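You operate a simulated robot arm through the tools that you are given. There is no shell and no other tool.

You are at the controls of a simulated two-armed robot. One attempt, no reset.

## Task
On the bay 5, fold the grey rag in half, so that its two long edges meet.

Only the result counts: the job must be done as asked and must still hold three seconds after the hand-in. Knocking over, shifting, dropping, spilling or breaking anything else fails it. Flat cloth is picked up by pressing the open fingertips on it (5 to 10 N) and closing them slowly along it; thin cloth reads only 2 to 8 mm in the jaws.

## Robot
Two 7-joint arms with two-finger parallel grippers on one trunk, on a base that drives. Base frame: it is fixed to the floor where the robot stands at the start and does not move with it; the origin is under the middle of the robot, x ahead of it, y to its left, z up. Lengths are in cm, angles in rad, forces in N, time in s.
The left shoulder is at the start at [7, 13.4, 100.1], the right one opposite. With the tool pointing down near the work surface each hand reaches from about 10 to 64 cm from the robot's upright axis, wherever it stands, measured 20 degrees to its own side. Places, roughly: Bay 5 [-340, 80, 70]; grey rag [-325, 75, 75]. Payload 1.57 kg a hand.
The TCP of each hand is the grasp point between the finger pads, 3 cm short of the fingertips. In the tool frame z runs along the fingers and y along their closing line. Largest opening 8 cm; finger width 1.7, thickness 1.2; the body of the gripper, 4 by 8.2 cm, starts 8 cm behind the TCP.
Orientation is told as [roll, pitch, yaw] about the base's x, y, z axes, in that order, counted from this pose: with the fingers straight down and closing along the base's y, the tool's x points along the base's -x, its y along +y and its z along -z.

## Interface
- The arms move only by the tool servo_tool. It takes "left_motion", "right_motion" or both (then of equal length, played together; a hand with none holds still); each is one flat list of numbers, 7 for each row, row after row: the turn, a rotation vector about the tool's x, y, z in rad, then the shift along the tool's x, y, z in cm, then the closure, from 0 (fully open) to 1 (shut). In form: [ax, ay, az, dx, dy, dz, gripper, ax, ay, az, dx, dy, dz, gripper, ...]. A call has 1 to 20 rows; each row shifts and turns the commanded pose from where the row before left it, along the tool's axes as they then stand. Rows are played at 5 a second. More than 5 cm and 0.15 rad between two rows, or a gripper value outside its range, and nothing of the call is played. A pose out of reach is approached as far as the arm can. The call stops where the force on the tool passes 40 N (or 10 N more than at its start, if that is more) or the arm is blocked; 0.2 s more then pass. Each finger travels about 15.3 cm/s and halts on what it meets, pressing with about 42 N; the grip force reading is that of the motor and also rises with nothing between the fingers. The clock runs only during rows and for 0.2 s after the last one: add rows that do not move to give the fingers time. It gives the time, the measured TCP pose, the force on the tool (base axes), the opening and the grip force at its end, in the units of the frame above (readings bear some noise), with the torque about the TCP (base axes, N m) and any sound that the robot's microphone picked up.
- Cameras (640 x 400 px; columns grow to the right, rows downward): "scene" is now at [13.5, 0.57, 121.85]; the picture's right is [0.08, -1.00, 0.00], its down [-0.67, -0.05, -0.74] and it looks along [0.74, 0.06, -0.67] (base axes); focal length 260 px, centre (320, 200). "left" rides on the left gripper at [7.2, 0.7, -12.2] in its tool frame; the picture's right is [-0.09, 1.00, 0.00], its down [-0.84, -0.08, -0.54] and it looks along [-0.54, -0.05, 0.84] (tool axes); focal length 238 px, centre (320, 200). "right" rides on the right gripper at [7.2, -0.7, -12.2] in its tool frame; the picture's right is [0.09, 1.00, 0.00], its down [-0.84, 0.08, -0.54] and it looks along [-0.54, 0.05, 0.84] (tool axes); focal length 238 px, centre (320, 200). There is no depth. A picture from a camera that has moved, and an enlarged one, comes with that camera's place and axes in the base frame and with its lens.
- get_image(camera): a new picture of that camera. It takes no simulated time.
- lift_body(by): slides the trunk up (or, below 0, down) by that many cm; the arms and the scene camera ride with it, the base frame stays. It gives what a move gives, with no picture.
- roll_base(legs): drives the robot by 1 to 6 legs, each [ahead, left, turn to the left] in cm, cm and rad, along the robot's own axes; the way and the turn of a leg run together, so that a leg with both is an arc; at most 150 cm and 3.142 rad a leg. The arms and the cameras ride along, it lands a little off, and it stops where it bumps. It gives what a move gives.
- pan_tilt(pan, tilt): turns the head with the scene camera to pan (to the left, within 1.501 rad either way) and tilt (down, from -0.506 to 1.204), counted from straight ahead of the robot. It gives what a move gives.
- close_up(camera, box): a new picture of the part [left, top, right, bottom] of that camera's present view, enlarged. It takes no simulated time.
- hand_in(): hands the job in; it is judged then, once.

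Places have to be worked out from the pictures, the camera data and where the tool is seen. Open the grippers and draw the arms clear of the work before you hand the job in, unless the task says otherwise.

The tools are called as name(argument=value, ...) on one line, values as JSON. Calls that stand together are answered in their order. servo_tool: Moves the arms, as the interface text tells. Its arguments: {"type":"object","properties":{"left_motion":{"type":"array"},"right_motion":{"type":"array"}},"required":[]} The other tools are called the same way: lift_body (by) slides the trunk up or down; roll_base (legs) drives the base; pan_tilt (pan, tilt) turns the head that bears the scene camera; get_image (camera) takes a picture; close_up (camera, box) takes an enlarged picture of a part of a camera's view; hand_in () hands the job in.

At the start:

```text
time: 0.0
left_tcp_pos: [50.27, 22.43, 93.59]
left_orientation: [0.0, 0.0, 0.0]
left_force: [-0.2, 0.0, -0.6]
left_torque: [0.03, 0.01, 0.01]
left_gripper_width: 7.99
left_grip_force: 0.1
right_tcp_pos: [45.24, -23.92, 93.63]
right_orientation: [0.002, 0.0, 0.001]
right_force: [-0.4, -0.1, 0.4]
right_torque: [-0.01, -0.04, 0.0]
right_gripper_width: 8.0
right_grip_force: 0.2
trunk travel left (down, up): [-57.5, 36.5]
robot x, y, heading: [-0.05, -0.13, -0.001]
head pan, tilt: [0.075, 0.733]
```

scene: 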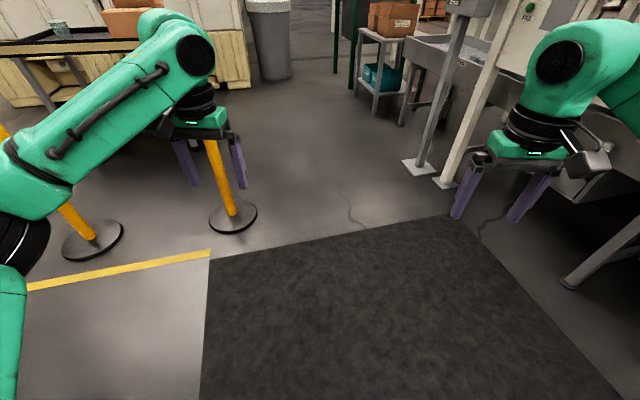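
right: 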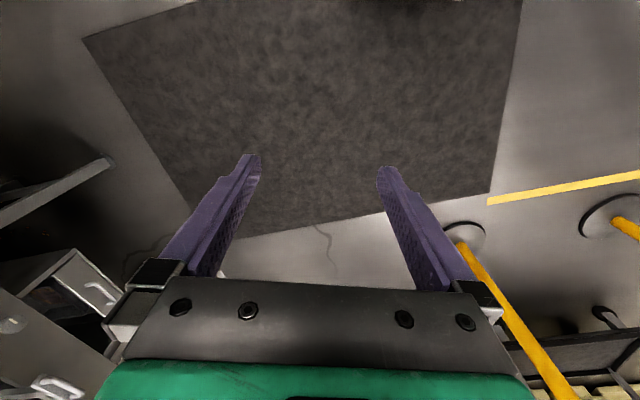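
left: 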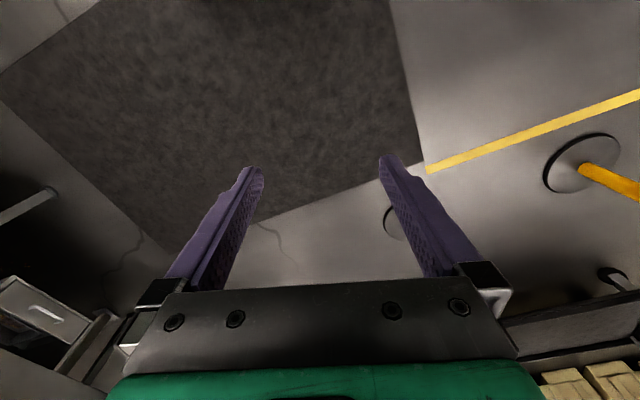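

The workspace lies behind the robot, about 3.4 m back. I look around with the head first to find a clear path.

pan_tilt(pan=1.5, tilt=0.4)

get_image(camera="scene")

pan_tilt(pan=-1.5, tilt=0.4)

get_image(camera="scene")

```text
time: 1.6
left_tcp_pos: [50.32, 22.49, 93.71]
left_orientation: [0.0, -0.001, 0.003]
left_force: [0.6, 0.8, 0.7]
left_torque: [-0.02, -0.02, 0.0]
left_gripper_width: 8.02
left_grip_force: 0.1
right_tcp_pos: [45.28, -24.0, 93.74]
right_orientation: [0.0, 0.0, -0.002]
right_force: [0.0, -0.2, 0.1]
right_torque: [0.0, 0.02, -0.01]
right_gripper_width: 8.05
right_grip_force: 0.1
trunk travel left (down, up): [-57.5, 36.5]
robot x, y, heading: [0.07, -0.58, 0.004]
head pan, tilt: [1.499, 0.4]
```

```text
taken
camera scene: at [5.83, 9.18, 124.81], right [1.0, -0.07, 0.0], down [-0.03, -0.39, -0.92], along [0.07, 0.92, -0.39], focal length 260 px, centre (320, 200)
```

scene: 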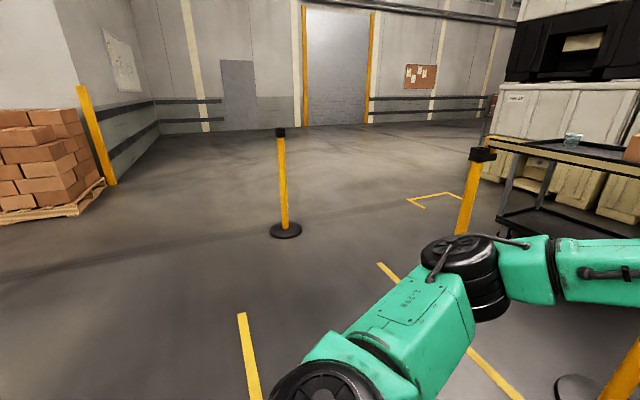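

```text
time: 4.2
left_tcp_pos: [50.22, 22.44, 93.63]
left_orientation: [0.002, 0.001, 0.0]
left_force: [0.0, 0.0, -0.1]
left_torque: [-0.04, 0.01, 0.0]
left_gripper_width: 8.01
left_grip_force: 0.1
right_tcp_pos: [45.39, -23.85, 93.71]
right_orientation: [0.001, 0.002, 0.0]
right_force: [0.1, 0.5, 0.5]
right_torque: [0.01, 0.0, -0.01]
right_gripper_width: 7.98
right_grip_force: 0.0
trunk travel left (down, up): [-57.5, 36.5]
robot x, y, heading: [-0.35, -0.08, -0.0]
head pan, tilt: [-1.499, 0.4]
```

```text
taken
camera scene: at [5.83, -9.3, 124.81], right [-1.0, -0.07, 0.0], down [-0.03, 0.39, -0.92], along [0.07, -0.92, -0.39], focal length 260 px, centre (320, 200)
```

scene: 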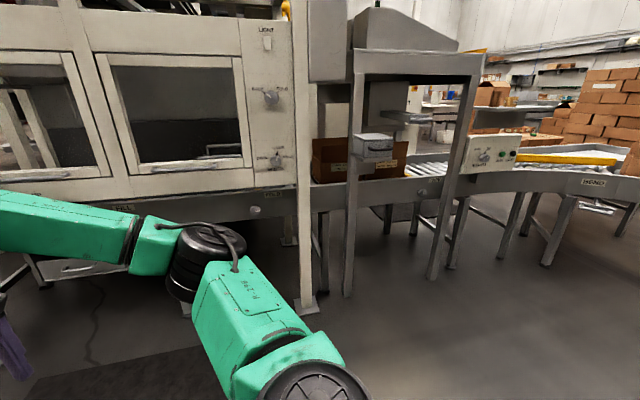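

There is nothing within about 1 m on the left (nearest stanchion about 1.4 m away). I turn left in place to face the left side and look back towards bay 5.

roll_base(legs=[[0, 0, 1.57]])

pan_tilt(pan=1.4, tilt=0.4)

get_image(camera="scene")

pan_tilt(pan=0.7, tilt=0.4)

get_image(camera="scene")

```text
time: 8.4
left_tcp_pos: [-23.74, 49.67, 93.6]
left_orientation: [-0.001, 0.0, 1.596]
left_force: [0.3, -0.9, 0.1]
left_torque: [-0.04, 0.01, -0.04]
left_gripper_width: 7.99
left_grip_force: 0.1
right_tcp_pos: [22.79, 45.88, 93.66]
right_orientation: [0.001, -0.001, 1.598]
right_force: [-0.4, -1.0, 0.0]
right_torque: [0.01, 0.02, 0.02]
right_gripper_width: 8.0
right_grip_force: 0.0
trunk travel left (down, up): [-57.5, 36.5]
robot x, y, heading: [0.53, -0.15, 1.594]
head pan, tilt: [-1.499, 0.4]
```

```text
time: 11.0
left_tcp_pos: [-23.7, 49.63, 93.67]
left_orientation: [0.0, 0.0, 1.597]
left_force: [0.1, -0.6, -0.8]
left_torque: [0.01, 0.0, 0.02]
left_gripper_width: 7.98
left_grip_force: 0.1
right_tcp_pos: [22.7, 45.77, 93.56]
right_orientation: [0.0, 0.0, 1.598]
right_force: [-0.2, -0.2, 0.6]
right_torque: [-0.01, 0.03, -0.01]
right_gripper_width: 7.98
right_grip_force: 0.0
trunk travel left (down, up): [-57.5, 36.5]
robot x, y, heading: [-0.14, 0.18, 1.596]
head pan, tilt: [1.4, 0.4]
```

```text
taken
camera scene: at [-9.15, 6.31, 124.81], right [0.15, 0.99, 0.0], down [0.39, -0.06, -0.92], along [-0.91, 0.13, -0.39], focal length 260 px, centre (320, 200)
```

scene: 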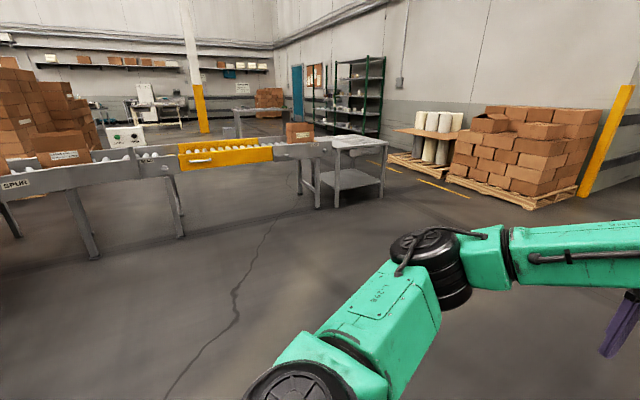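

```text
time: 12.0
left_tcp_pos: [-23.77, 49.66, 93.67]
left_orientation: [0.0, -0.002, 1.596]
left_force: [-0.3, -0.2, -0.3]
left_torque: [0.01, 0.01, 0.0]
left_gripper_width: 8.02
left_grip_force: 0.0
right_tcp_pos: [22.76, 45.86, 93.79]
right_orientation: [0.001, 0.0, 1.596]
right_force: [0.2, 0.4, 0.2]
right_torque: [0.02, 0.0, 0.01]
right_gripper_width: 8.0
right_grip_force: 0.1
trunk travel left (down, up): [-57.5, 36.5]
robot x, y, heading: [-0.09, -0.03, 1.597]
head pan, tilt: [0.7, 0.4]
```

```text
taken
camera scene: at [-6.14, 11.89, 124.81], right [0.75, 0.66, 0.0], down [0.26, -0.29, -0.92], along [-0.61, 0.69, -0.39], focal length 260 px, centre (320, 200)
```

scene: 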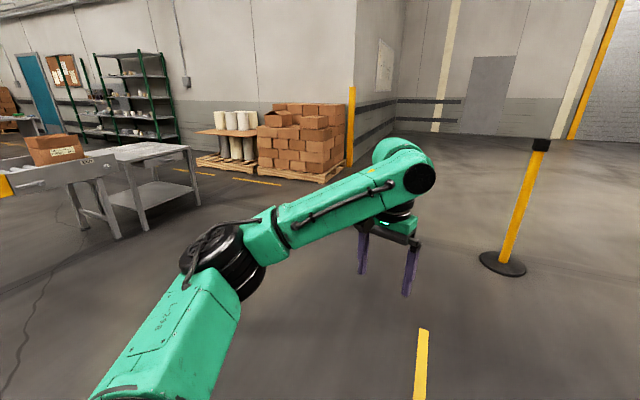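

The small metal table at the end of the roller conveyor matches Bay 5's position. I turn on to face it and drive the first part of the way.

roll_base(legs=[[0, 0, 1.54], [130, -60, 0]])

pan_tilt(pan=0, tilt=0.5)

get_image(camera="scene")

```text
time: 23.0
left_tcp_pos: [-183.11, 40.17, 93.72]
left_orientation: [0.002, 0.001, 3.125]
left_force: [0.3, 0.9, 0.6]
left_torque: [0.01, -0.01, -0.04]
left_gripper_width: 7.98
left_grip_force: 0.2
right_tcp_pos: [-177.28, 86.51, 93.72]
right_orientation: [0.0, 0.0, 3.124]
right_force: [0.5, -0.5, 0.2]
right_torque: [0.02, 0.01, 0.0]
right_gripper_width: 8.0
right_grip_force: 0.0
trunk travel left (down, up): [-57.5, 36.5]
robot x, y, heading: [-132.82, 61.5, 3.118]
head pan, tilt: [0.7, 0.4]
```

```text
time: 24.1
left_tcp_pos: [-183.06, 40.22, 93.66]
left_orientation: [0.0, -0.001, 3.124]
left_force: [-1.0, 0.0, 0.2]
left_torque: [0.03, -0.01, 0.0]
left_gripper_width: 8.01
left_grip_force: 0.1
right_tcp_pos: [-177.34, 86.39, 93.68]
right_orientation: [-0.001, -0.001, 3.125]
right_force: [0.0, -0.5, 0.5]
right_torque: [0.0, 0.02, 0.01]
right_gripper_width: 8.03
right_grip_force: 0.0
trunk travel left (down, up): [-57.5, 36.5]
robot x, y, heading: [-132.46, 61.56, 3.124]
head pan, tilt: [0.0, 0.499]
```

```text
taken
camera scene: at [-146.43, 61.91, 123.9], right [0.02, 1.0, 0.0], down [0.48, -0.01, -0.88], along [-0.88, 0.02, -0.48], focal length 260 px, centre (320, 200)
```

scene: 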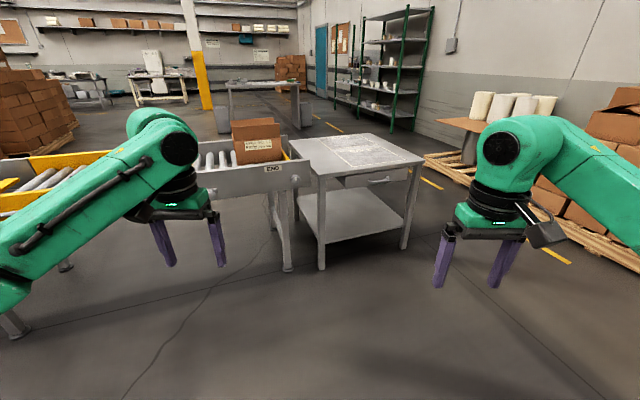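

close_up(camera="scene", box=[260, 110, 440, 220])

```text
3.56 times, centred on (350, 165) of scene
camera zoom: at [-146.43, 61.91, 123.9], right [0.02, 1.0, 0.0], down [0.48, -0.01, -0.88], along [-0.88, 0.02, -0.48], focal length 924 px, centre (213, 324)
```

zoom: 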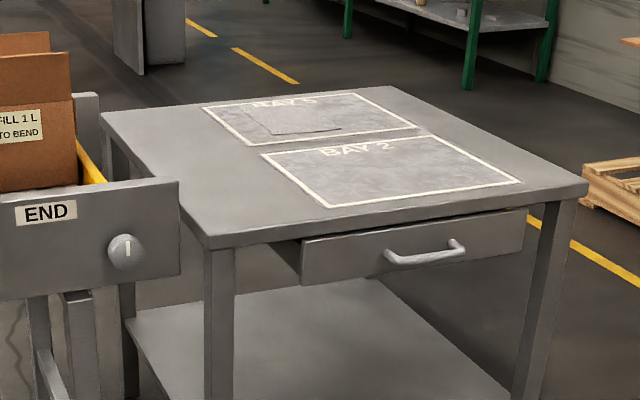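

The table carries two marked bays; Bay 5 is at the far side with the grey rag on it. I check my own base footprint and look at the right-hand corridor before moving.

pan_tilt(pan=0, tilt=1.2)

get_image(camera="scene")

pan_tilt(pan=-0.8, tilt=0.5)

get_image(camera="scene")

```text
time: 25.2
left_tcp_pos: [-183.23, 40.22, 93.61]
left_orientation: [0.001, 0.0, 3.125]
left_force: [-0.1, -0.1, -0.3]
left_torque: [-0.01, -0.02, -0.01]
left_gripper_width: 8.01
left_grip_force: 0.0
right_tcp_pos: [-177.27, 86.49, 93.71]
right_orientation: [0.001, 0.0, 3.124]
right_force: [0.1, -0.4, 0.2]
right_torque: [0.02, 0.02, 0.0]
right_gripper_width: 8.01
right_grip_force: 0.0
trunk travel left (down, up): [-57.5, 36.5]
robot x, y, heading: [-132.81, 61.73, 3.125]
head pan, tilt: [0.0, 1.201]
```

```text
taken
camera scene: at [-142.93, 61.86, 118.53], right [0.02, 1.0, 0.0], down [0.93, -0.02, -0.36], along [-0.36, 0.01, -0.93], focal length 260 px, centre (320, 200)
```

scene: 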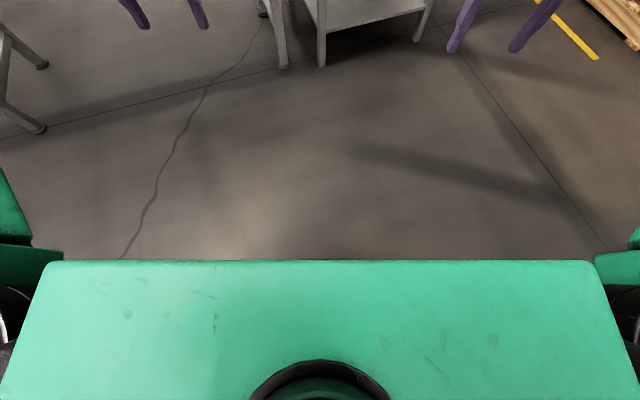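

```text
time: 26.3
left_tcp_pos: [-183.04, 40.2, 93.75]
left_orientation: [-0.001, 0.0, 3.126]
left_force: [0.1, 0.8, 0.0]
left_torque: [0.01, 0.0, -0.02]
left_gripper_width: 8.0
left_grip_force: 0.0
right_tcp_pos: [-177.34, 86.45, 93.71]
right_orientation: [0.001, -0.001, 3.125]
right_force: [1.2, -0.3, -0.4]
right_torque: [-0.02, 0.05, -0.02]
right_gripper_width: 8.0
right_grip_force: 0.1
trunk travel left (down, up): [-57.5, 36.5]
robot x, y, heading: [-132.25, 61.5, 3.124]
head pan, tilt: [-0.799, 0.499]
```

```text
taken
camera scene: at [-143.56, 68.38, 123.89], right [0.73, 0.68, 0.0], down [0.33, -0.35, -0.88], along [-0.6, 0.64, -0.48], focal length 260 px, centre (320, 200)
```

scene: 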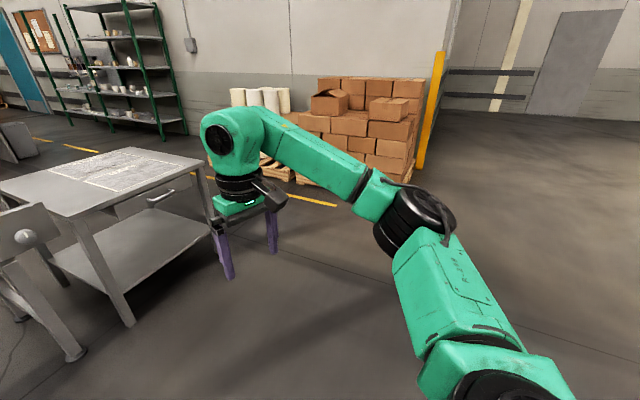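

The trunk and base reach less than about 27 cm ahead of the axis, and the corridor between table and box pallet is about 1.2 m wide. I move sideways to the right and forward to the corridor entrance to get a better look at the rag.

roll_base(legs=[[0, -112, 0], [105, 0, 0]])

pan_tilt(pan=0.5, tilt=0.6)

get_image(camera="scene")

pan_tilt(pan=-0.6, tilt=0.6)

get_image(camera="scene")

```text
time: 37.0
left_tcp_pos: [-284.99, 147.3, 93.76]
left_orientation: [0.0, 0.0, -3.104]
left_force: [-0.7, 0.3, -0.2]
left_torque: [0.01, 0.02, 0.0]
left_gripper_width: 7.99
left_grip_force: 0.0
right_tcp_pos: [-281.79, 193.67, 93.69]
right_orientation: [-0.001, -0.002, -3.104]
right_force: [0.0, -0.2, -0.1]
right_torque: [0.02, 0.01, 0.0]
right_gripper_width: 7.98
right_grip_force: 0.0
trunk travel left (down, up): [-57.5, 36.5]
robot x, y, heading: [-235.65, 171.52, -3.098]
head pan, tilt: [-0.799, 0.499]
```

```text
time: 38.5
left_tcp_pos: [-285.04, 147.09, 93.65]
left_orientation: [0.0, 0.0, -3.103]
left_force: [-0.2, 0.0, 0.3]
left_torque: [0.0, -0.03, 0.0]
left_gripper_width: 7.99
left_grip_force: 0.1
right_tcp_pos: [-281.81, 193.72, 93.61]
right_orientation: [0.0, 0.0, -3.103]
right_force: [0.0, 0.0, 0.5]
right_torque: [-0.02, 0.0, 0.06]
right_gripper_width: 8.01
right_grip_force: 0.0
trunk travel left (down, up): [-57.5, 36.5]
robot x, y, heading: [-235.58, 171.52, -3.105]
head pan, tilt: [0.499, 0.6]
```

```text
taken
camera scene: at [-248.15, 166.65, 122.99], right [-0.51, 0.86, 0.0], down [0.49, 0.29, -0.83], along [-0.71, -0.42, -0.57], focal length 260 px, centre (320, 200)
```

scene: 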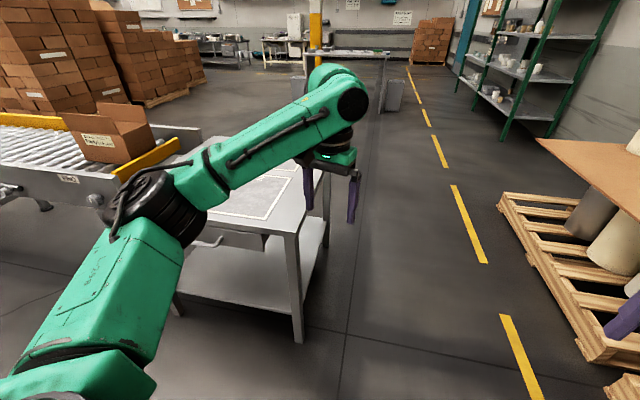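

```text
time: 39.8
left_tcp_pos: [-285.06, 147.08, 93.73]
left_orientation: [0.0, -0.001, -3.103]
left_force: [0.0, -0.4, -0.7]
left_torque: [-0.01, -0.01, -0.03]
left_gripper_width: 7.99
left_grip_force: 0.0
right_tcp_pos: [-281.75, 193.69, 93.59]
right_orientation: [-0.001, 0.001, -3.102]
right_force: [1.2, 0.2, -0.5]
right_torque: [-0.01, 0.0, 0.02]
right_gripper_width: 7.98
right_grip_force: 0.0
trunk travel left (down, up): [-57.5, 36.5]
robot x, y, heading: [-235.77, 171.17, -3.102]
head pan, tilt: [-0.6, 0.6]
```

```text
taken
camera scene: at [-248.03, 175.87, 122.99], right [0.53, 0.85, 0.0], down [0.48, -0.3, -0.82], along [-0.7, 0.44, -0.57], focal length 260 px, centre (320, 200)
```

scene: 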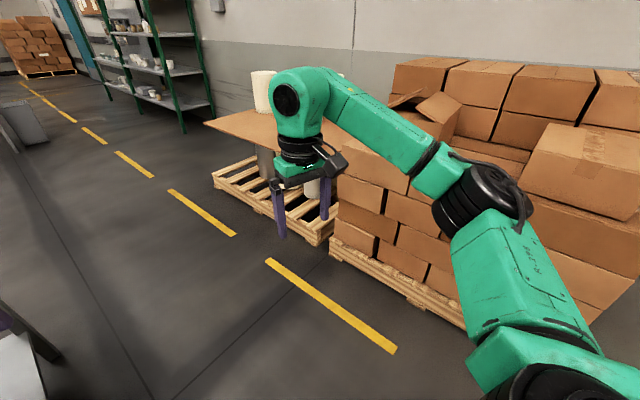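

The corridor is clear: boxes start near y≈250, the table's right corner is near [-294,128]. I drive straight through past the table.

roll_base(legs=[[120, 0, 0], [75, 0, 0]])

pan_tilt(pan=1.2, tilt=0.6)

get_image(camera="scene")

```text
time: 49.3
left_tcp_pos: [-474.33, 138.06, 93.6]
left_orientation: [-0.001, -0.001, -3.098]
left_force: [-0.5, -0.2, -0.1]
left_torque: [0.02, 0.0, 0.01]
left_gripper_width: 7.99
left_grip_force: 0.0
right_tcp_pos: [-471.5, 184.57, 93.57]
right_orientation: [0.0, -0.001, -3.098]
right_force: [0.5, 0.1, -0.4]
right_torque: [0.01, -0.01, -0.02]
right_gripper_width: 8.01
right_grip_force: 0.2
trunk travel left (down, up): [-57.5, 36.5]
robot x, y, heading: [-425.06, 162.68, -3.097]
head pan, tilt: [-0.6, 0.6]
```

```text
time: 51.1
left_tcp_pos: [-474.45, 138.19, 93.64]
left_orientation: [0.0, -0.001, -3.099]
left_force: [0.5, 0.3, 0.0]
left_torque: [-0.03, -0.03, 0.0]
left_gripper_width: 8.0
left_grip_force: 0.1
right_tcp_pos: [-471.39, 184.51, 93.62]
right_orientation: [-0.001, 0.001, -3.098]
right_force: [-0.2, -0.2, -0.5]
right_torque: [-0.01, 0.02, 0.04]
right_gripper_width: 8.01
right_grip_force: 0.2
trunk travel left (down, up): [-57.5, 36.5]
robot x, y, heading: [-425.25, 162.43, -3.097]
head pan, tilt: [1.201, 0.6]
```

```text
taken
camera scene: at [-432.89, 154.03, 122.99], right [-0.95, 0.32, 0.0], down [0.18, 0.54, -0.83], along [-0.26, -0.78, -0.56], focal length 260 px, centre (320, 200)
```

scene: 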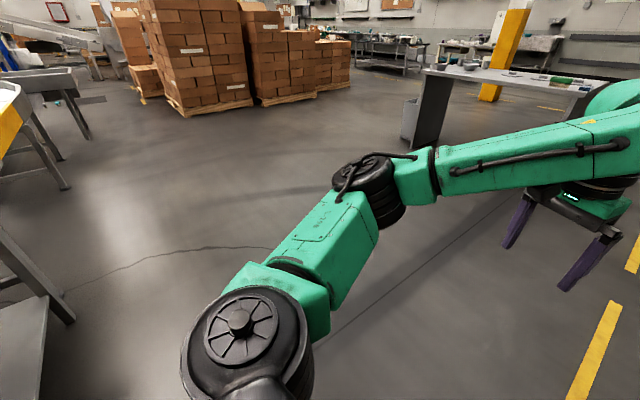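

The floor behind the table is open. I slide left behind the table and turn right by about 2.87 rad to face its back edge.

roll_base(legs=[[0, 95, 0], [0, 0, -2.87]])

pan_tilt(pan=0, tilt=0.7)

get_image(camera="scene")

```text
time: 62.5
left_tcp_pos: [-382.85, 110.62, 93.61]
left_orientation: [0.0, 0.0, 0.387]
left_force: [0.1, -0.7, -0.1]
left_torque: [0.0, 0.02, 0.0]
left_gripper_width: 8.0
left_grip_force: 0.0
right_tcp_pos: [-369.88, 65.81, 93.69]
right_orientation: [0.0, 0.002, 0.387]
right_force: [-0.3, -0.3, -0.3]
right_torque: [0.0, 0.0, 0.0]
right_gripper_width: 7.99
right_grip_force: 0.1
trunk travel left (down, up): [-57.5, 36.5]
robot x, y, heading: [-420.89, 70.7, 0.387]
head pan, tilt: [1.201, 0.6]
```

```text
time: 63.9
left_tcp_pos: [-382.94, 110.54, 93.68]
left_orientation: [-0.001, -0.001, 0.388]
left_force: [0.4, -0.2, 0.3]
left_torque: [0.01, 0.01, -0.02]
left_gripper_width: 7.99
left_grip_force: 0.1
right_tcp_pos: [-369.96, 65.82, 93.59]
right_orientation: [-0.001, 0.0, 0.388]
right_force: [0.0, 0.3, 0.1]
right_torque: [0.02, 0.02, 0.01]
right_gripper_width: 7.98
right_grip_force: 0.1
trunk travel left (down, up): [-57.5, 36.5]
robot x, y, heading: [-421.24, 70.84, 0.386]
head pan, tilt: [0.0, 0.7]
```

```text
taken
camera scene: at [-408.32, 75.92, 122.13], right [0.38, -0.93, 0.0], down [-0.6, -0.24, -0.76], along [0.71, 0.29, -0.64], focal length 260 px, centre (320, 200)
```

scene: 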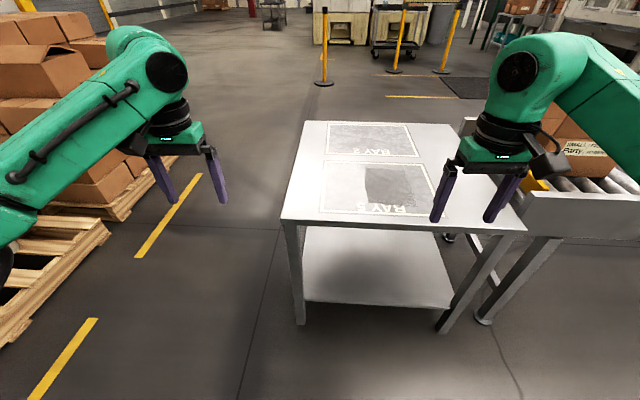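

close_up(camera="scene", box=[270, 110, 540, 260])

```text
2.37 times, centred on (405, 185) of scene
camera zoom: at [-408.32, 75.92, 122.13], right [0.38, -0.93, 0.0], down [-0.6, -0.24, -0.76], along [0.71, 0.29, -0.64], focal length 616 px, centre (118, 236)
```

zoom: 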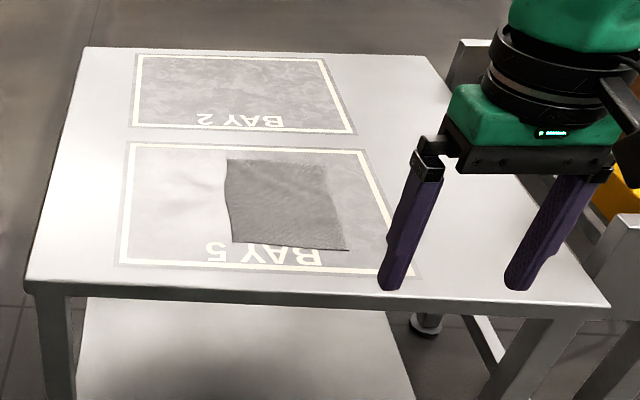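

The rag reads as about 15.5 × 20 cm, its long edges running away from me (from near corners around [-342,71]/[-346,85] to far corners [-323,75]/[-326,91]), table height about 70. I turn both hands by 90° in the air to test the yaw and use the hand cameras to look at my own base's footprint.

servo_tool(left_motion=[0, 0, 0.1428, 0, 0, 0, 0, 0, 0, 0.1428, 0, 0, 0, 0, 0, 0, 0.1428, 0, 0, 0, 0, 0, 0, 0.1428, 0, 0, 0, 0, 0, 0, 0.1428, 0, 0, 0, 0, 0, 0, 0.1428, 0, 0, 0, 0, 0, 0, 0.1428, 0, 0, 0, 0, 0, 0, 0.1428, 0, 0, 0, 0, 0, 0, 0.1428, 0, 0, 0, 0, 0, 0, 0.1428, 0, 0, 0, 0, 0, 0, 0.1428, 0, 0, 0, 0], right_motion=[0, 0, -0.1428, 0, 0, 0, 0, 0, 0, -0.1428, 0, 0, 0, 0, 0, 0, -0.1428, 0, 0, 0, 0, 0, 0, -0.1428, 0, 0, 0, 0, 0, 0, -0.1428, 0, 0, 0, 0, 0, 0, -0.1428, 0, 0, 0, 0, 0, 0, -0.1428, 0, 0, 0, 0, 0, 0, -0.1428, 0, 0, 0, 0, 0, 0, -0.1428, 0, 0, 0, 0, 0, 0, -0.1428, 0, 0, 0, 0, 0, 0, -0.1428, 0, 0, 0, 0])

get_image(camera="left")

get_image(camera="right")

get_image(camera="scene")

```text
time: 66.3
left_tcp_pos: [-382.93, 110.75, 93.76]
left_orientation: [-0.001, -0.001, -1.186]
left_force: [-0.5, -0.6, -0.3]
left_torque: [0.0, -0.02, 0.02]
left_gripper_width: 8.02
left_grip_force: 0.1
right_tcp_pos: [-397.3, 74.88, 92.4]
right_orientation: [-0.002, -0.001, 1.958]
right_force: [-0.3, 0.0, 0.3]
right_torque: [0.01, -0.02, -0.01]
right_gripper_width: 7.99
right_grip_force: 0.0
right hand out of reach, approached as far as the arm can: row 3, 4, 5, 6, 7, 8, 9, 10, 11
trunk travel left (down, up): [-57.5, 36.5]
robot x, y, heading: [-421.0, 71.12, 0.387]
head pan, tilt: [0.0, 0.7]
```

```text
taken
camera left: at [-385.08, 117.55, 105.97], right [0.96, 0.29, 0.0], down [0.24, -0.8, 0.54], along [0.16, -0.52, -0.84], focal length 238 px, centre (320, 200)
```

left: 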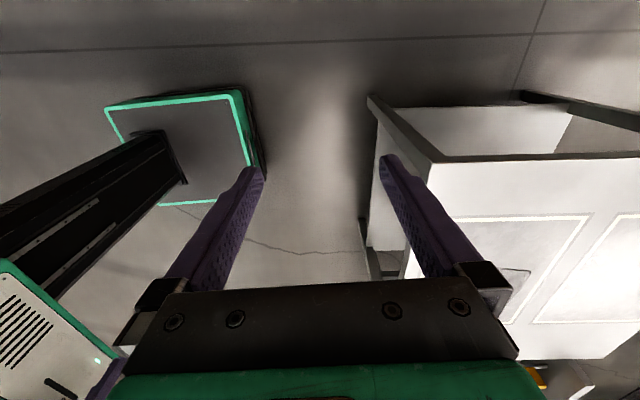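

```text
taken
camera right: at [-393.91, 68.31, 104.6], right [-0.89, -0.46, 0.0], down [-0.39, 0.75, 0.54], along [-0.25, 0.48, -0.84], focal length 238 px, centre (320, 200)
```

right: 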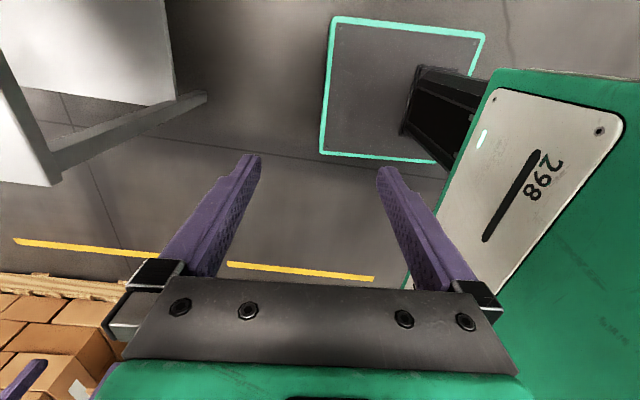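

```text
taken
camera scene: at [-408.39, 75.98, 122.13], right [0.38, -0.93, 0.0], down [-0.6, -0.24, -0.77], along [0.71, 0.29, -0.64], focal length 260 px, centre (320, 200)
```

scene: 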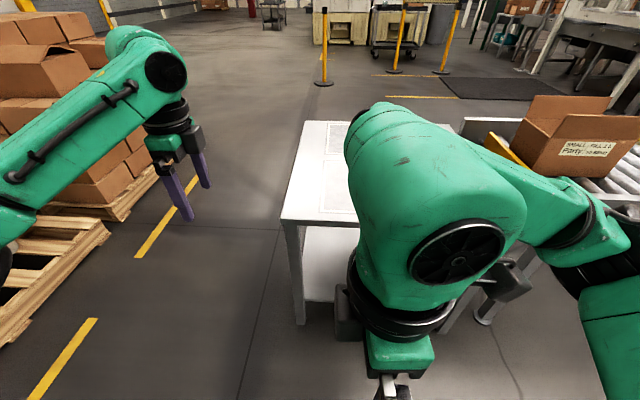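

The base plate reaches only about 22 cm ahead and ±21 cm sideways, so I can stand close to the table. The right hand could not hold its place at that yaw, so I turn it back.

servo_tool(right_motion=[0, 0, 0.1428, 0, 0, 0, 0, 0, 0, 0.1428, 0, 0, 0, 0, 0, 0, 0.1428, 0, 0, 0, 0, 0, 0, 0.1428, 0, 0, 0, 0, 0, 0, 0.1428, 0, 0, 0, 0, 0, 0, 0.1428, 0, 0, 0, 0, 0, 0, 0.1428, 0, 0, 0, 0, 0, 0, 0.1428, 0, 0, 0, 0, 0, 0, 0.1428, 0, 0, 0, 0, 0, 0, 0.1428, 0, 0, 0, 0, 0, 0, 0.1428, 0, 0, 0, 0, 0, 0, 0, 0, 0, 0, 0, 0, 0, 0, 0, 0, 0, 0])

get_image(camera="scene")

```text
time: 69.1
left_tcp_pos: [-382.96, 110.61, 93.78]
left_orientation: [0.001, 0.001, -1.184]
left_force: [-1.4, 0.0, 1.0]
left_torque: [-0.01, -0.01, -0.01]
left_gripper_width: 8.02
left_grip_force: 0.1
right_tcp_pos: [-397.19, 74.79, 92.15]
right_orientation: [0.0, -0.002, 0.384]
right_force: [-0.2, -0.3, 0.4]
right_torque: [0.01, -0.03, 0.01]
right_gripper_width: 8.02
right_grip_force: 0.0
trunk travel left (down, up): [-57.5, 36.5]
robot x, y, heading: [-420.81, 70.99, 0.387]
head pan, tilt: [0.0, 0.7]
```

```text
taken
camera scene: at [-408.32, 75.92, 122.13], right [0.38, -0.93, 0.0], down [-0.6, -0.24, -0.76], along [0.71, 0.29, -0.64], focal length 260 px, centre (320, 200)
```

scene: 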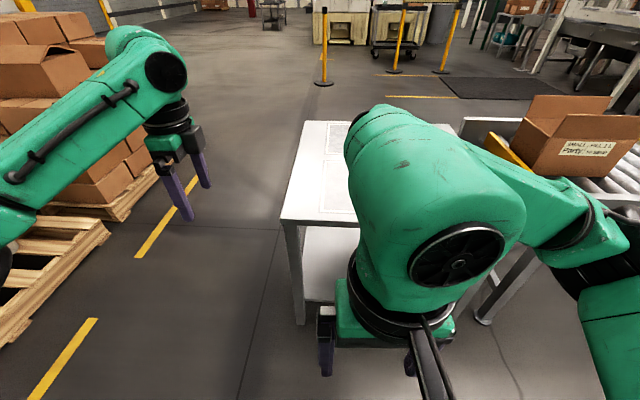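

The right hand is now drawn in close to the body; I move it back out to its original place ahead-right, in small steps.

servo_tool(right_motion=[0, 0, 0, 0, -3, -0.2, 0, 0, 0, 0, 0, -3, -0.2, 0, 0, 0, 0, 0, -3, -0.2, 0, 0, 0, 0, 0, -3, -0.2, 0, 0, 0, 0, -3, -2.5, -0.2, 0, 0, 0, 0, -3, -2, -0.2, 0, 0, 0, 0, -3, -2, -0.2, 0, 0, 0, 0, -3, 0, -0.2, 0, 0, 0, 0, -3, 0, 0, 0, 0, 0, 0, -3, 0, 0, 0, 0, 0, 0, -3, 0, 0, 0, 0, 0, 0, -1.5, 0, 0, 0])

get_image(camera="scene")

```text
time: 71.7
left_tcp_pos: [-382.95, 110.58, 93.63]
left_orientation: [0.0, 0.0, -1.184]
left_force: [-0.1, -0.4, 0.2]
left_torque: [-0.02, 0.03, -0.02]
left_gripper_width: 8.01
left_grip_force: 0.1
right_tcp_pos: [-369.48, 66.14, 93.85]
right_orientation: [0.0, 0.001, 0.386]
right_force: [0.0, -0.6, -0.6]
right_torque: [-0.02, -0.01, 0.02]
right_gripper_width: 8.01
right_grip_force: 0.2
trunk travel left (down, up): [-57.5, 36.5]
robot x, y, heading: [-420.52, 71.47, 0.388]
head pan, tilt: [0.0, 0.7]
```

```text
taken
camera scene: at [-408.3, 75.93, 122.12], right [0.38, -0.93, 0.0], down [-0.6, -0.24, -0.76], along [0.71, 0.29, -0.64], focal length 260 px, centre (320, 200)
```

scene: 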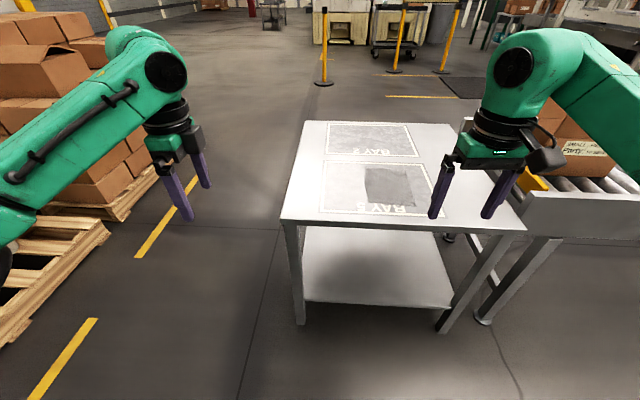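

The right hand is back in place. I test turning it the other way (tool z +90°), the same sense that worked for the left hand.

servo_tool(right_motion=[0, 0, 0.1428, 0, 0, 0, 0, 0, 0, 0.1428, 0, 0, 0, 0, 0, 0, 0.1428, 0, 0, 0, 0, 0, 0, 0.1428, 0, 0, 0, 0, 0, 0, 0.1428, 0, 0, 0, 0, 0, 0, 0.1428, 0, 0, 0, 0, 0, 0, 0.1428, 0, 0, 0, 0, 0, 0, 0.1428, 0, 0, 0, 0, 0, 0, 0.1428, 0, 0, 0, 0, 0, 0, 0.1428, 0, 0, 0, 0, 0, 0, 0.1428, 0, 0, 0, 0])

get_image(camera="scene")

get_image(camera="right")

```text
time: 74.1
left_tcp_pos: [-382.94, 110.63, 93.69]
left_orientation: [0.0, 0.0, -1.182]
left_force: [0.6, -0.5, 0.9]
left_torque: [0.01, -0.02, 0.0]
left_gripper_width: 8.0
left_grip_force: 0.0
right_tcp_pos: [-369.48, 66.05, 93.78]
right_orientation: [0.0, 0.0, -1.187]
right_force: [-0.4, -0.1, -0.4]
right_torque: [0.02, 0.0, 0.02]
right_gripper_width: 8.0
right_grip_force: 0.1
trunk travel left (down, up): [-57.5, 36.5]
robot x, y, heading: [-421.24, 70.9, 0.391]
head pan, tilt: [0.0, 0.7]
```

```text
taken
camera scene: at [-408.32, 75.92, 122.13], right [0.38, -0.93, 0.0], down [-0.6, -0.24, -0.76], along [0.71, 0.29, -0.64], focal length 260 px, centre (320, 200)
```

scene: 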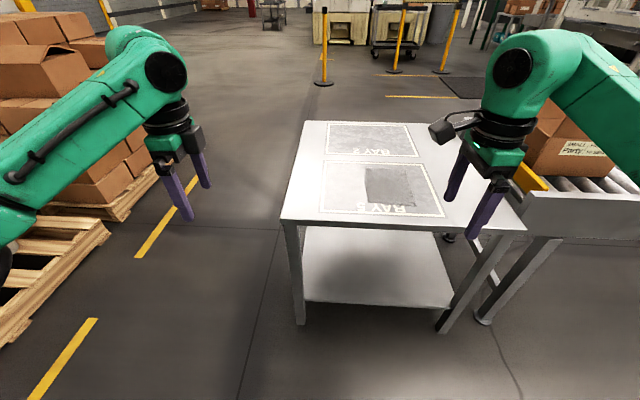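

```text
taken
camera right: at [-372.69, 72.42, 106.13], right [0.89, 0.46, 0.0], down [0.39, -0.75, 0.54], along [0.25, -0.48, -0.84], focal length 238 px, centre (320, 200)
```

right: 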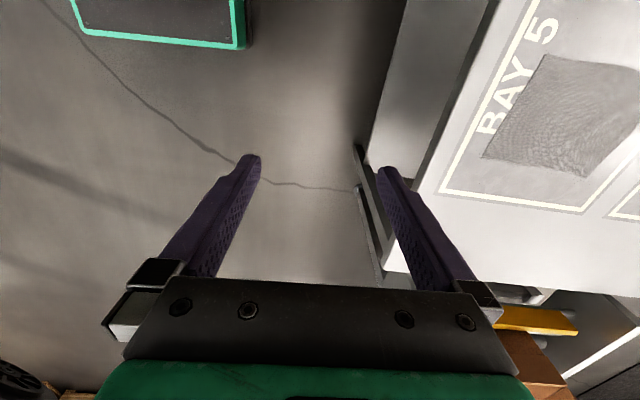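

Both hands accept the yaw with the camera to the left. The plan: stand behind the table with the rag slightly left of centre, left hand on the far corner and right hand on the near corner of the rag's left long edge. First I draw the right hand inward so it clears the box on the conveyor, and raise the trunk a little.

servo_tool(right_motion=[0, 0, 0, 3, -1.1, 0, 0, 0, 0, 0, 3, -1.1, 0, 0, 0, 0, 0, 3, -1.1, 0, 0, 0, 0, 0, 3, -1.1, 0, 0, 0, 0, 0, 3, -1.1, 0, 0, 0, 0, 0, 3, -1.1, 0, 0, 0, 0, 0, 3, -1.1, 0, 0, 0, 0, 0, 3, -1.1, 0, 0])

lift_body(by=6)

get_image(camera="scene")

```text
time: 75.9
left_tcp_pos: [-383.06, 110.68, 93.66]
left_orientation: [0.001, -0.002, -1.182]
left_force: [0.1, 0.1, -0.5]
left_torque: [-0.03, 0.0, -0.01]
left_gripper_width: 7.97
left_grip_force: 0.2
right_tcp_pos: [-386.9, 85.51, 93.99]
right_orientation: [-0.001, -0.003, -1.184]
right_force: [-0.4, -0.4, -0.5]
right_torque: [0.01, 0.01, -0.01]
right_gripper_width: 8.01
right_grip_force: 0.0
trunk travel left (down, up): [-57.5, 36.5]
robot x, y, heading: [-420.85, 70.98, 0.389]
head pan, tilt: [0.0, 0.7]
```

```text
time: 76.9
left_tcp_pos: [-383.01, 110.72, 99.76]
left_orientation: [0.001, 0.0, -1.183]
left_force: [0.2, 0.0, 0.7]
left_torque: [-0.01, 0.01, 0.01]
left_gripper_width: 7.97
left_grip_force: 0.1
right_tcp_pos: [-386.76, 85.33, 99.93]
right_orientation: [-0.002, -0.001, -1.182]
right_force: [0.0, 0.1, -0.5]
right_torque: [0.02, 0.02, 0.0]
right_gripper_width: 8.0
right_grip_force: 0.0
trunk travel left (down, up): [-63.5, 30.5]
robot x, y, heading: [-421.2, 70.99, 0.391]
head pan, tilt: [0.0, 0.7]
```

```text
taken
camera scene: at [-408.31, 75.94, 128.13], right [0.38, -0.93, 0.0], down [-0.6, -0.24, -0.76], along [0.71, 0.29, -0.64], focal length 260 px, centre (320, 200)
```

scene: 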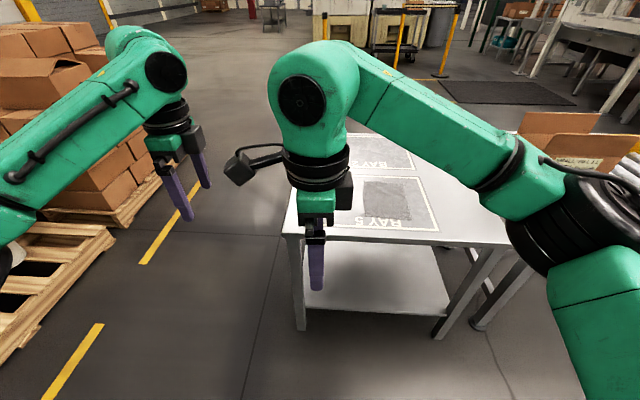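

Hands are positioned inward and higher. Now I turn slightly right, slide right and approach the table in part, then check the gap.

roll_base(legs=[[0, 0, -0.108], [0, -21.6, 0], [30, 0, 0]])

get_image(camera="left")

get_image(camera="right")

get_image(camera="scene")

```text
time: 80.8
left_tcp_pos: [-343.79, 94.05, 99.68]
left_orientation: [0.001, 0.0, -1.286]
left_force: [0.5, -0.1, -0.5]
left_torque: [0.02, -0.02, 0.0]
left_gripper_width: 8.0
left_grip_force: 0.1
right_tcp_pos: [-350.3, 69.3, 100.0]
right_orientation: [-0.002, 0.0, -1.287]
right_force: [0.1, -0.4, 0.8]
right_torque: [-0.03, 0.0, 0.02]
right_gripper_width: 7.99
right_grip_force: 0.1
trunk travel left (down, up): [-63.5, 30.5]
robot x, y, heading: [-385.48, 58.52, 0.284]
head pan, tilt: [0.0, 0.7]
```

```text
taken
camera left: at [-345.17, 101.12, 112.0], right [0.98, 0.19, 0.0], down [0.16, -0.82, 0.54], along [0.1, -0.53, -0.84], focal length 238 px, centre (320, 200)
```

left: 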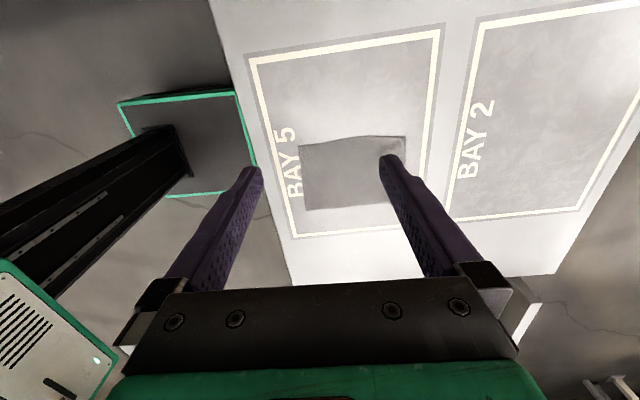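

```text
taken
camera right: at [-352.88, 75.81, 112.23], right [0.93, 0.37, 0.0], down [0.31, -0.78, 0.54], along [0.2, -0.5, -0.84], focal length 238 px, centre (320, 200)
```

right: 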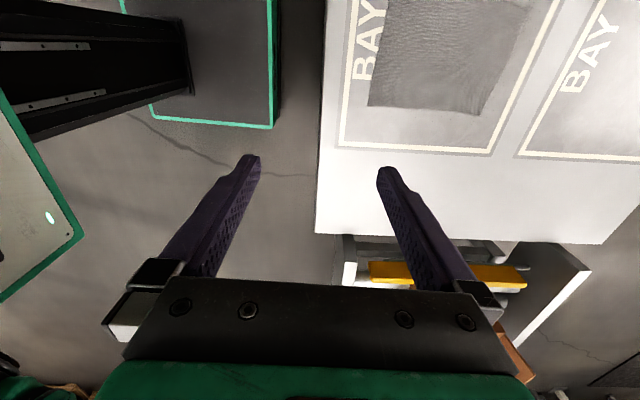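

```text
taken
camera scene: at [-372.62, 62.18, 128.13], right [0.28, -0.96, 0.0], down [-0.62, -0.18, -0.77], along [0.73, 0.21, -0.64], focal length 260 px, centre (320, 200)
```

scene: 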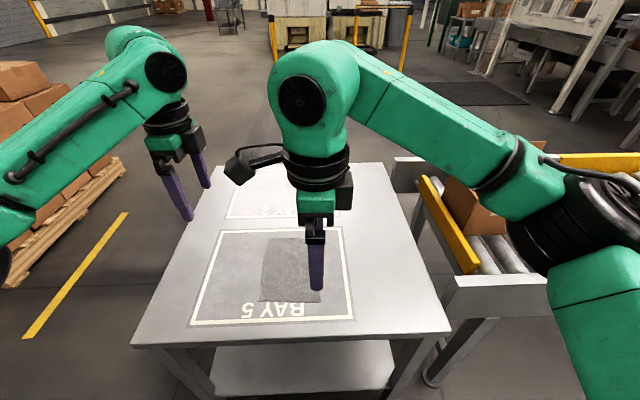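

Positions agree with the earlier estimates (rag corners D[-346,85.4], A[-327,90.8], C[-342.3,71.3], B[-323.5,76]). The axis is 37 cm from the table edge; I go ahead 9 cm.

roll_base(legs=[[9, 0, 0]])

get_image(camera="right")

get_image(camera="left")

```text
time: 81.9
left_tcp_pos: [-334.94, 96.67, 99.7]
left_orientation: [0.001, -0.001, -1.287]
left_force: [0.7, 1.0, 0.1]
left_torque: [-0.01, 0.03, 0.0]
left_gripper_width: 7.99
left_grip_force: 0.2
right_tcp_pos: [-341.31, 71.82, 99.85]
right_orientation: [-0.002, 0.0, -1.287]
right_force: [-0.5, 0.6, 0.3]
right_torque: [-0.03, 0.02, -0.01]
right_gripper_width: 8.0
right_grip_force: 0.1
trunk travel left (down, up): [-63.5, 30.5]
robot x, y, heading: [-377.0, 61.1, 0.282]
head pan, tilt: [0.0, 0.7]
```

```text
taken
camera right: at [-344.0, 78.41, 112.23], right [0.93, 0.37, 0.0], down [0.31, -0.78, 0.54], along [0.2, -0.5, -0.84], focal length 238 px, centre (320, 200)
```

right: 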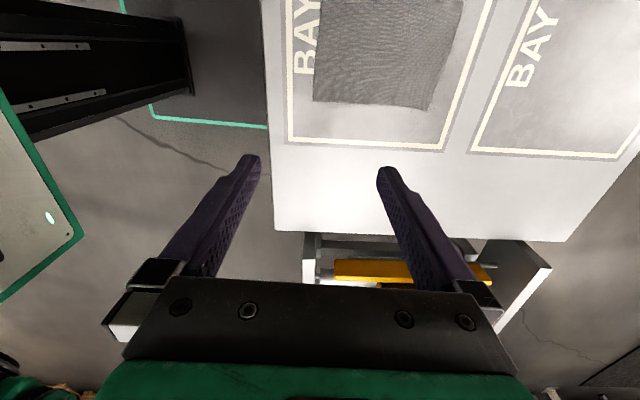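

```text
taken
camera left: at [-336.3, 103.72, 112.0], right [0.98, 0.19, 0.0], down [0.16, -0.82, 0.54], along [0.1, -0.53, -0.84], focal length 238 px, centre (320, 200)
```

left: 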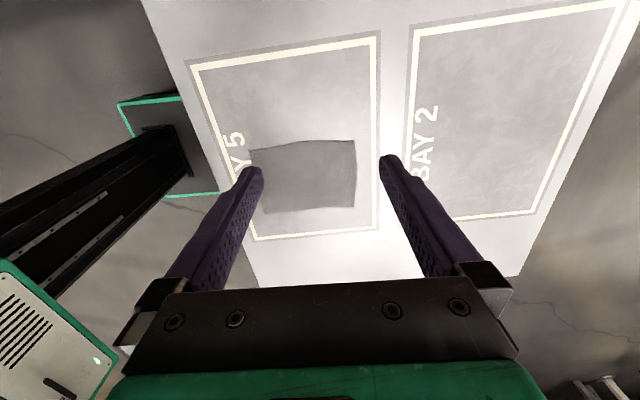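

Now about 28 cm from the table edge. I take enlarged pictures of the rag to fix its corners accurately.

close_up(camera="left", box=[180, 60, 420, 260])

close_up(camera="scene", box=[160, 200, 440, 380])

```text
2.00 times, centred on (300, 160) of left
camera zoom: at [-336.3, 103.72, 112.0], right [0.98, 0.19, 0.0], down [0.16, -0.82, 0.54], along [0.1, -0.53, -0.84], focal length 477 px, centre (360, 280)
```

zoom: 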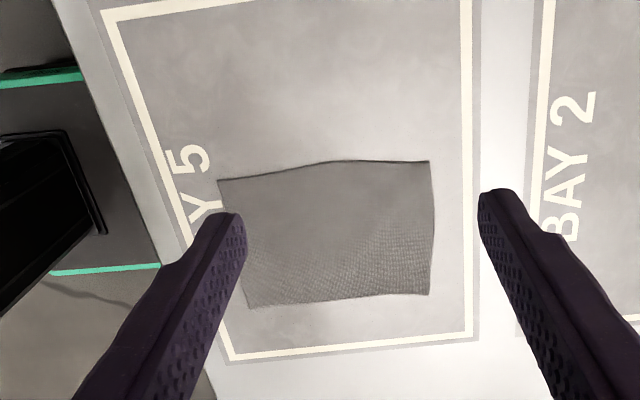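

```text
2.22 times, centred on (300, 290) of scene
camera zoom: at [-363.74, 64.78, 128.13], right [0.28, -0.96, 0.0], down [-0.62, -0.18, -0.76], along [0.73, 0.21, -0.64], focal length 578 px, centre (364, 0)
```

zoom: 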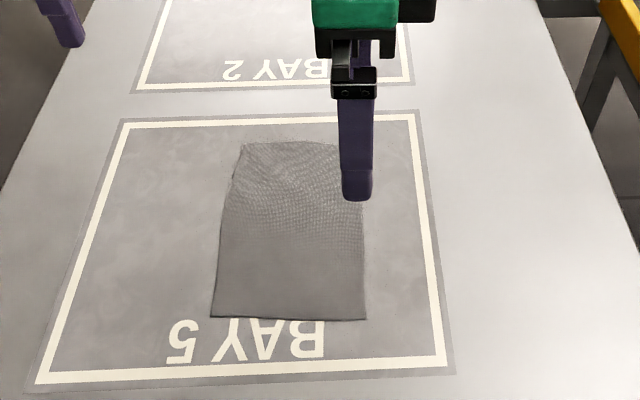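

The rag in robot terms spans X 36–55.6 (ahead), Y 0.5–14.9 (left). I bring both hands above its left long edge (left hand far, right hand near), still high up, fingers 2.8 cm apart, and check clearances.

servo_tool(left_motion=[0, 0, 0, -1.4, 0.483, 0, 0.65, 0, 0, 0, -1.4, 0.483, 0, 0.65, 0, 0, 0, -1.4, 0.483, 0, 0.65, 0, 0, 0, -1.4, 0.483, 0, 0.65, 0, 0, 0, -1.4, 0.483, 0, 0.65, 0, 0, 0, -1.4, 0.483, 0, 0.65, 0, 0, 0, 0, 0, 0, 0.65], right_motion=[0, 0, 0, 2.283, 0.267, 0, 0.65, 0, 0, 0, 2.283, 0.267, 0, 0.65, 0, 0, 0, 2.283, 0.267, 0, 0.65, 0, 0, 0, 2.283, 0.267, 0, 0.65, 0, 0, 0, 2.283, 0.267, 0, 0.65, 0, 0, 0, 2.283, 0.267, 0, 0.65, 0, 0, 0, 0, 0, 0, 0.65])

get_image(camera="scene")

get_image(camera="left")

get_image(camera="right")

```text
time: 83.0
left_tcp_pos: [-331.26, 92.06, 99.67]
left_orientation: [-0.002, -0.006, -1.271]
left_force: [0.9, -0.7, -0.7]
left_torque: [-0.02, 0.02, 0.0]
left_gripper_width: 2.82
left_grip_force: 0.1
right_tcp_pos: [-342.87, 81.69, 100.04]
right_orientation: [-0.006, -0.011, -1.281]
right_force: [-0.8, -4.7, -1.7]
right_torque: [0.61, -0.22, 0.28]
right_gripper_width: 2.8
right_grip_force: 0.1
trunk travel left (down, up): [-63.5, 30.5]
robot x, y, heading: [-376.96, 60.89, 0.286]
head pan, tilt: [0.0, 0.7]
stopped in row 5 (right hand): the force on the tool passed its limit at 83 N (the readings are from after the stop); the commanded pose is now the measured one
```

```text
taken
camera scene: at [-363.7, 64.86, 128.12], right [0.28, -0.96, 0.0], down [-0.62, -0.18, -0.76], along [0.73, 0.21, -0.64], focal length 260 px, centre (320, 200)
```

scene: 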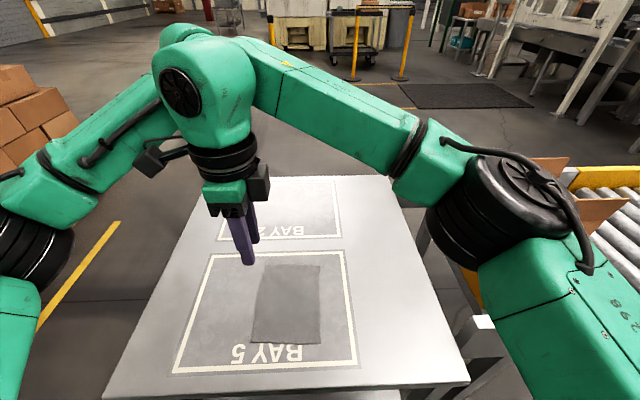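

```text
taken
camera left: at [-332.61, 99.11, 111.94], right [0.98, 0.21, 0.0], down [0.17, -0.82, 0.55], along [0.11, -0.53, -0.84], focal length 238 px, centre (320, 200)
```

left: 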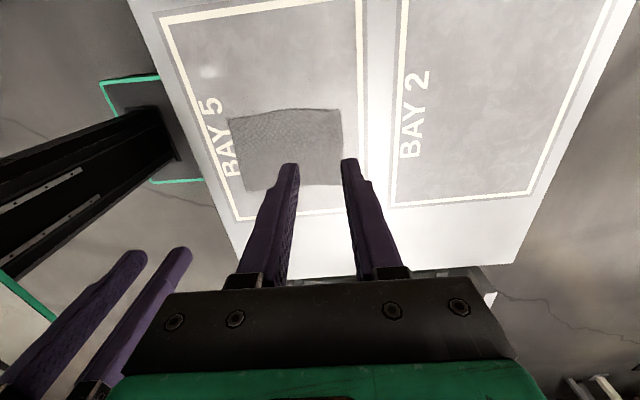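

```text
taken
camera right: at [-345.48, 88.29, 112.28], right [0.93, 0.37, -0.01], down [0.32, -0.77, 0.55], along [0.2, -0.51, -0.84], focal length 238 px, centre (320, 200)
```

right: 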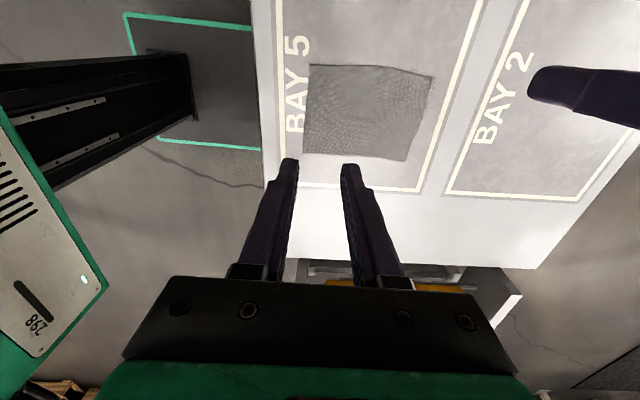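

The right wrist touched the left arm: vertical hands this close in depth collide. I back the hands apart and lean them away from each other instead (left hand leaning left, right hand leaning right, about the rag's long direction), so the wrists separate while the fingertips can still meet the edge.

servo_tool(left_motion=[0, 0, 0, 1.6, 0, 0, 0.65, 0, 0, 0, 1.6, 0, 0, 0.65, 0, 0, 0, 1.6, 0, 0, 0.65, 0, 0, 0, 1.6, 0, 0, 0.65, 0, 0, 0, 1.6, 0, 0, 0.65, 0, -0.12, 0, 0, 0, 0, 0.65, 0, -0.12, 0, 0, 0, 0, 0.65, 0, -0.12, 0, 0, 0, 0, 0.65, 0, -0.12, 0, 0, 0, 0, 0.65, 0, -0.12, 0, 0, 0, 0, 0.65, 0, 0, 0, 0, 0, 0, 0.65], right_motion=[0, 0, 0, -2, 0, 0, 0.65, 0, 0, 0, -2, 0, 0, 0.65, 0, 0, 0, -2, 0, 0, 0.65, 0, 0, 0, -2, 0, 0, 0.65, 0, 0, 0, -2, 0, 0, 0.65, 0, 0.12, 0, 0, 0, 0, 0.65, 0, 0.12, 0, 0, 0, 0, 0.65, 0, 0.12, 0, 0, 0, 0, 0.65, 0, 0.12, 0, 0, 0, 0, 0.65, 0, 0.12, 0, 0, 0, 0, 0.65, 0, 0, 0, 0, 0, 0, 0.65])

get_image(camera="scene")

```text
time: 85.4
left_tcp_pos: [-333.64, 99.65, 99.55]
left_orientation: [-0.002, -0.609, -1.27]
left_force: [0.4, 1.0, 0.5]
left_torque: [-0.04, 0.02, 0.05]
left_gripper_width: 2.79
left_grip_force: 0.1
right_tcp_pos: [-340.09, 72.14, 100.24]
right_orientation: [-0.007, 0.592, -1.287]
right_force: [-1.2, 0.1, 0.0]
right_torque: [0.0, -0.01, -0.05]
right_gripper_width: 2.81
right_grip_force: 0.1
trunk travel left (down, up): [-63.5, 30.5]
robot x, y, heading: [-376.92, 60.63, 0.283]
head pan, tilt: [0.0, 0.7]
```

```text
taken
camera scene: at [-363.73, 64.8, 128.13], right [0.28, -0.96, 0.0], down [-0.62, -0.18, -0.76], along [0.73, 0.21, -0.64], focal length 260 px, centre (320, 200)
```

scene: 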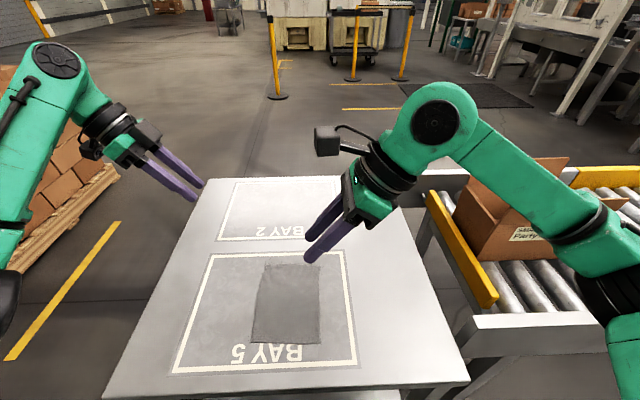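

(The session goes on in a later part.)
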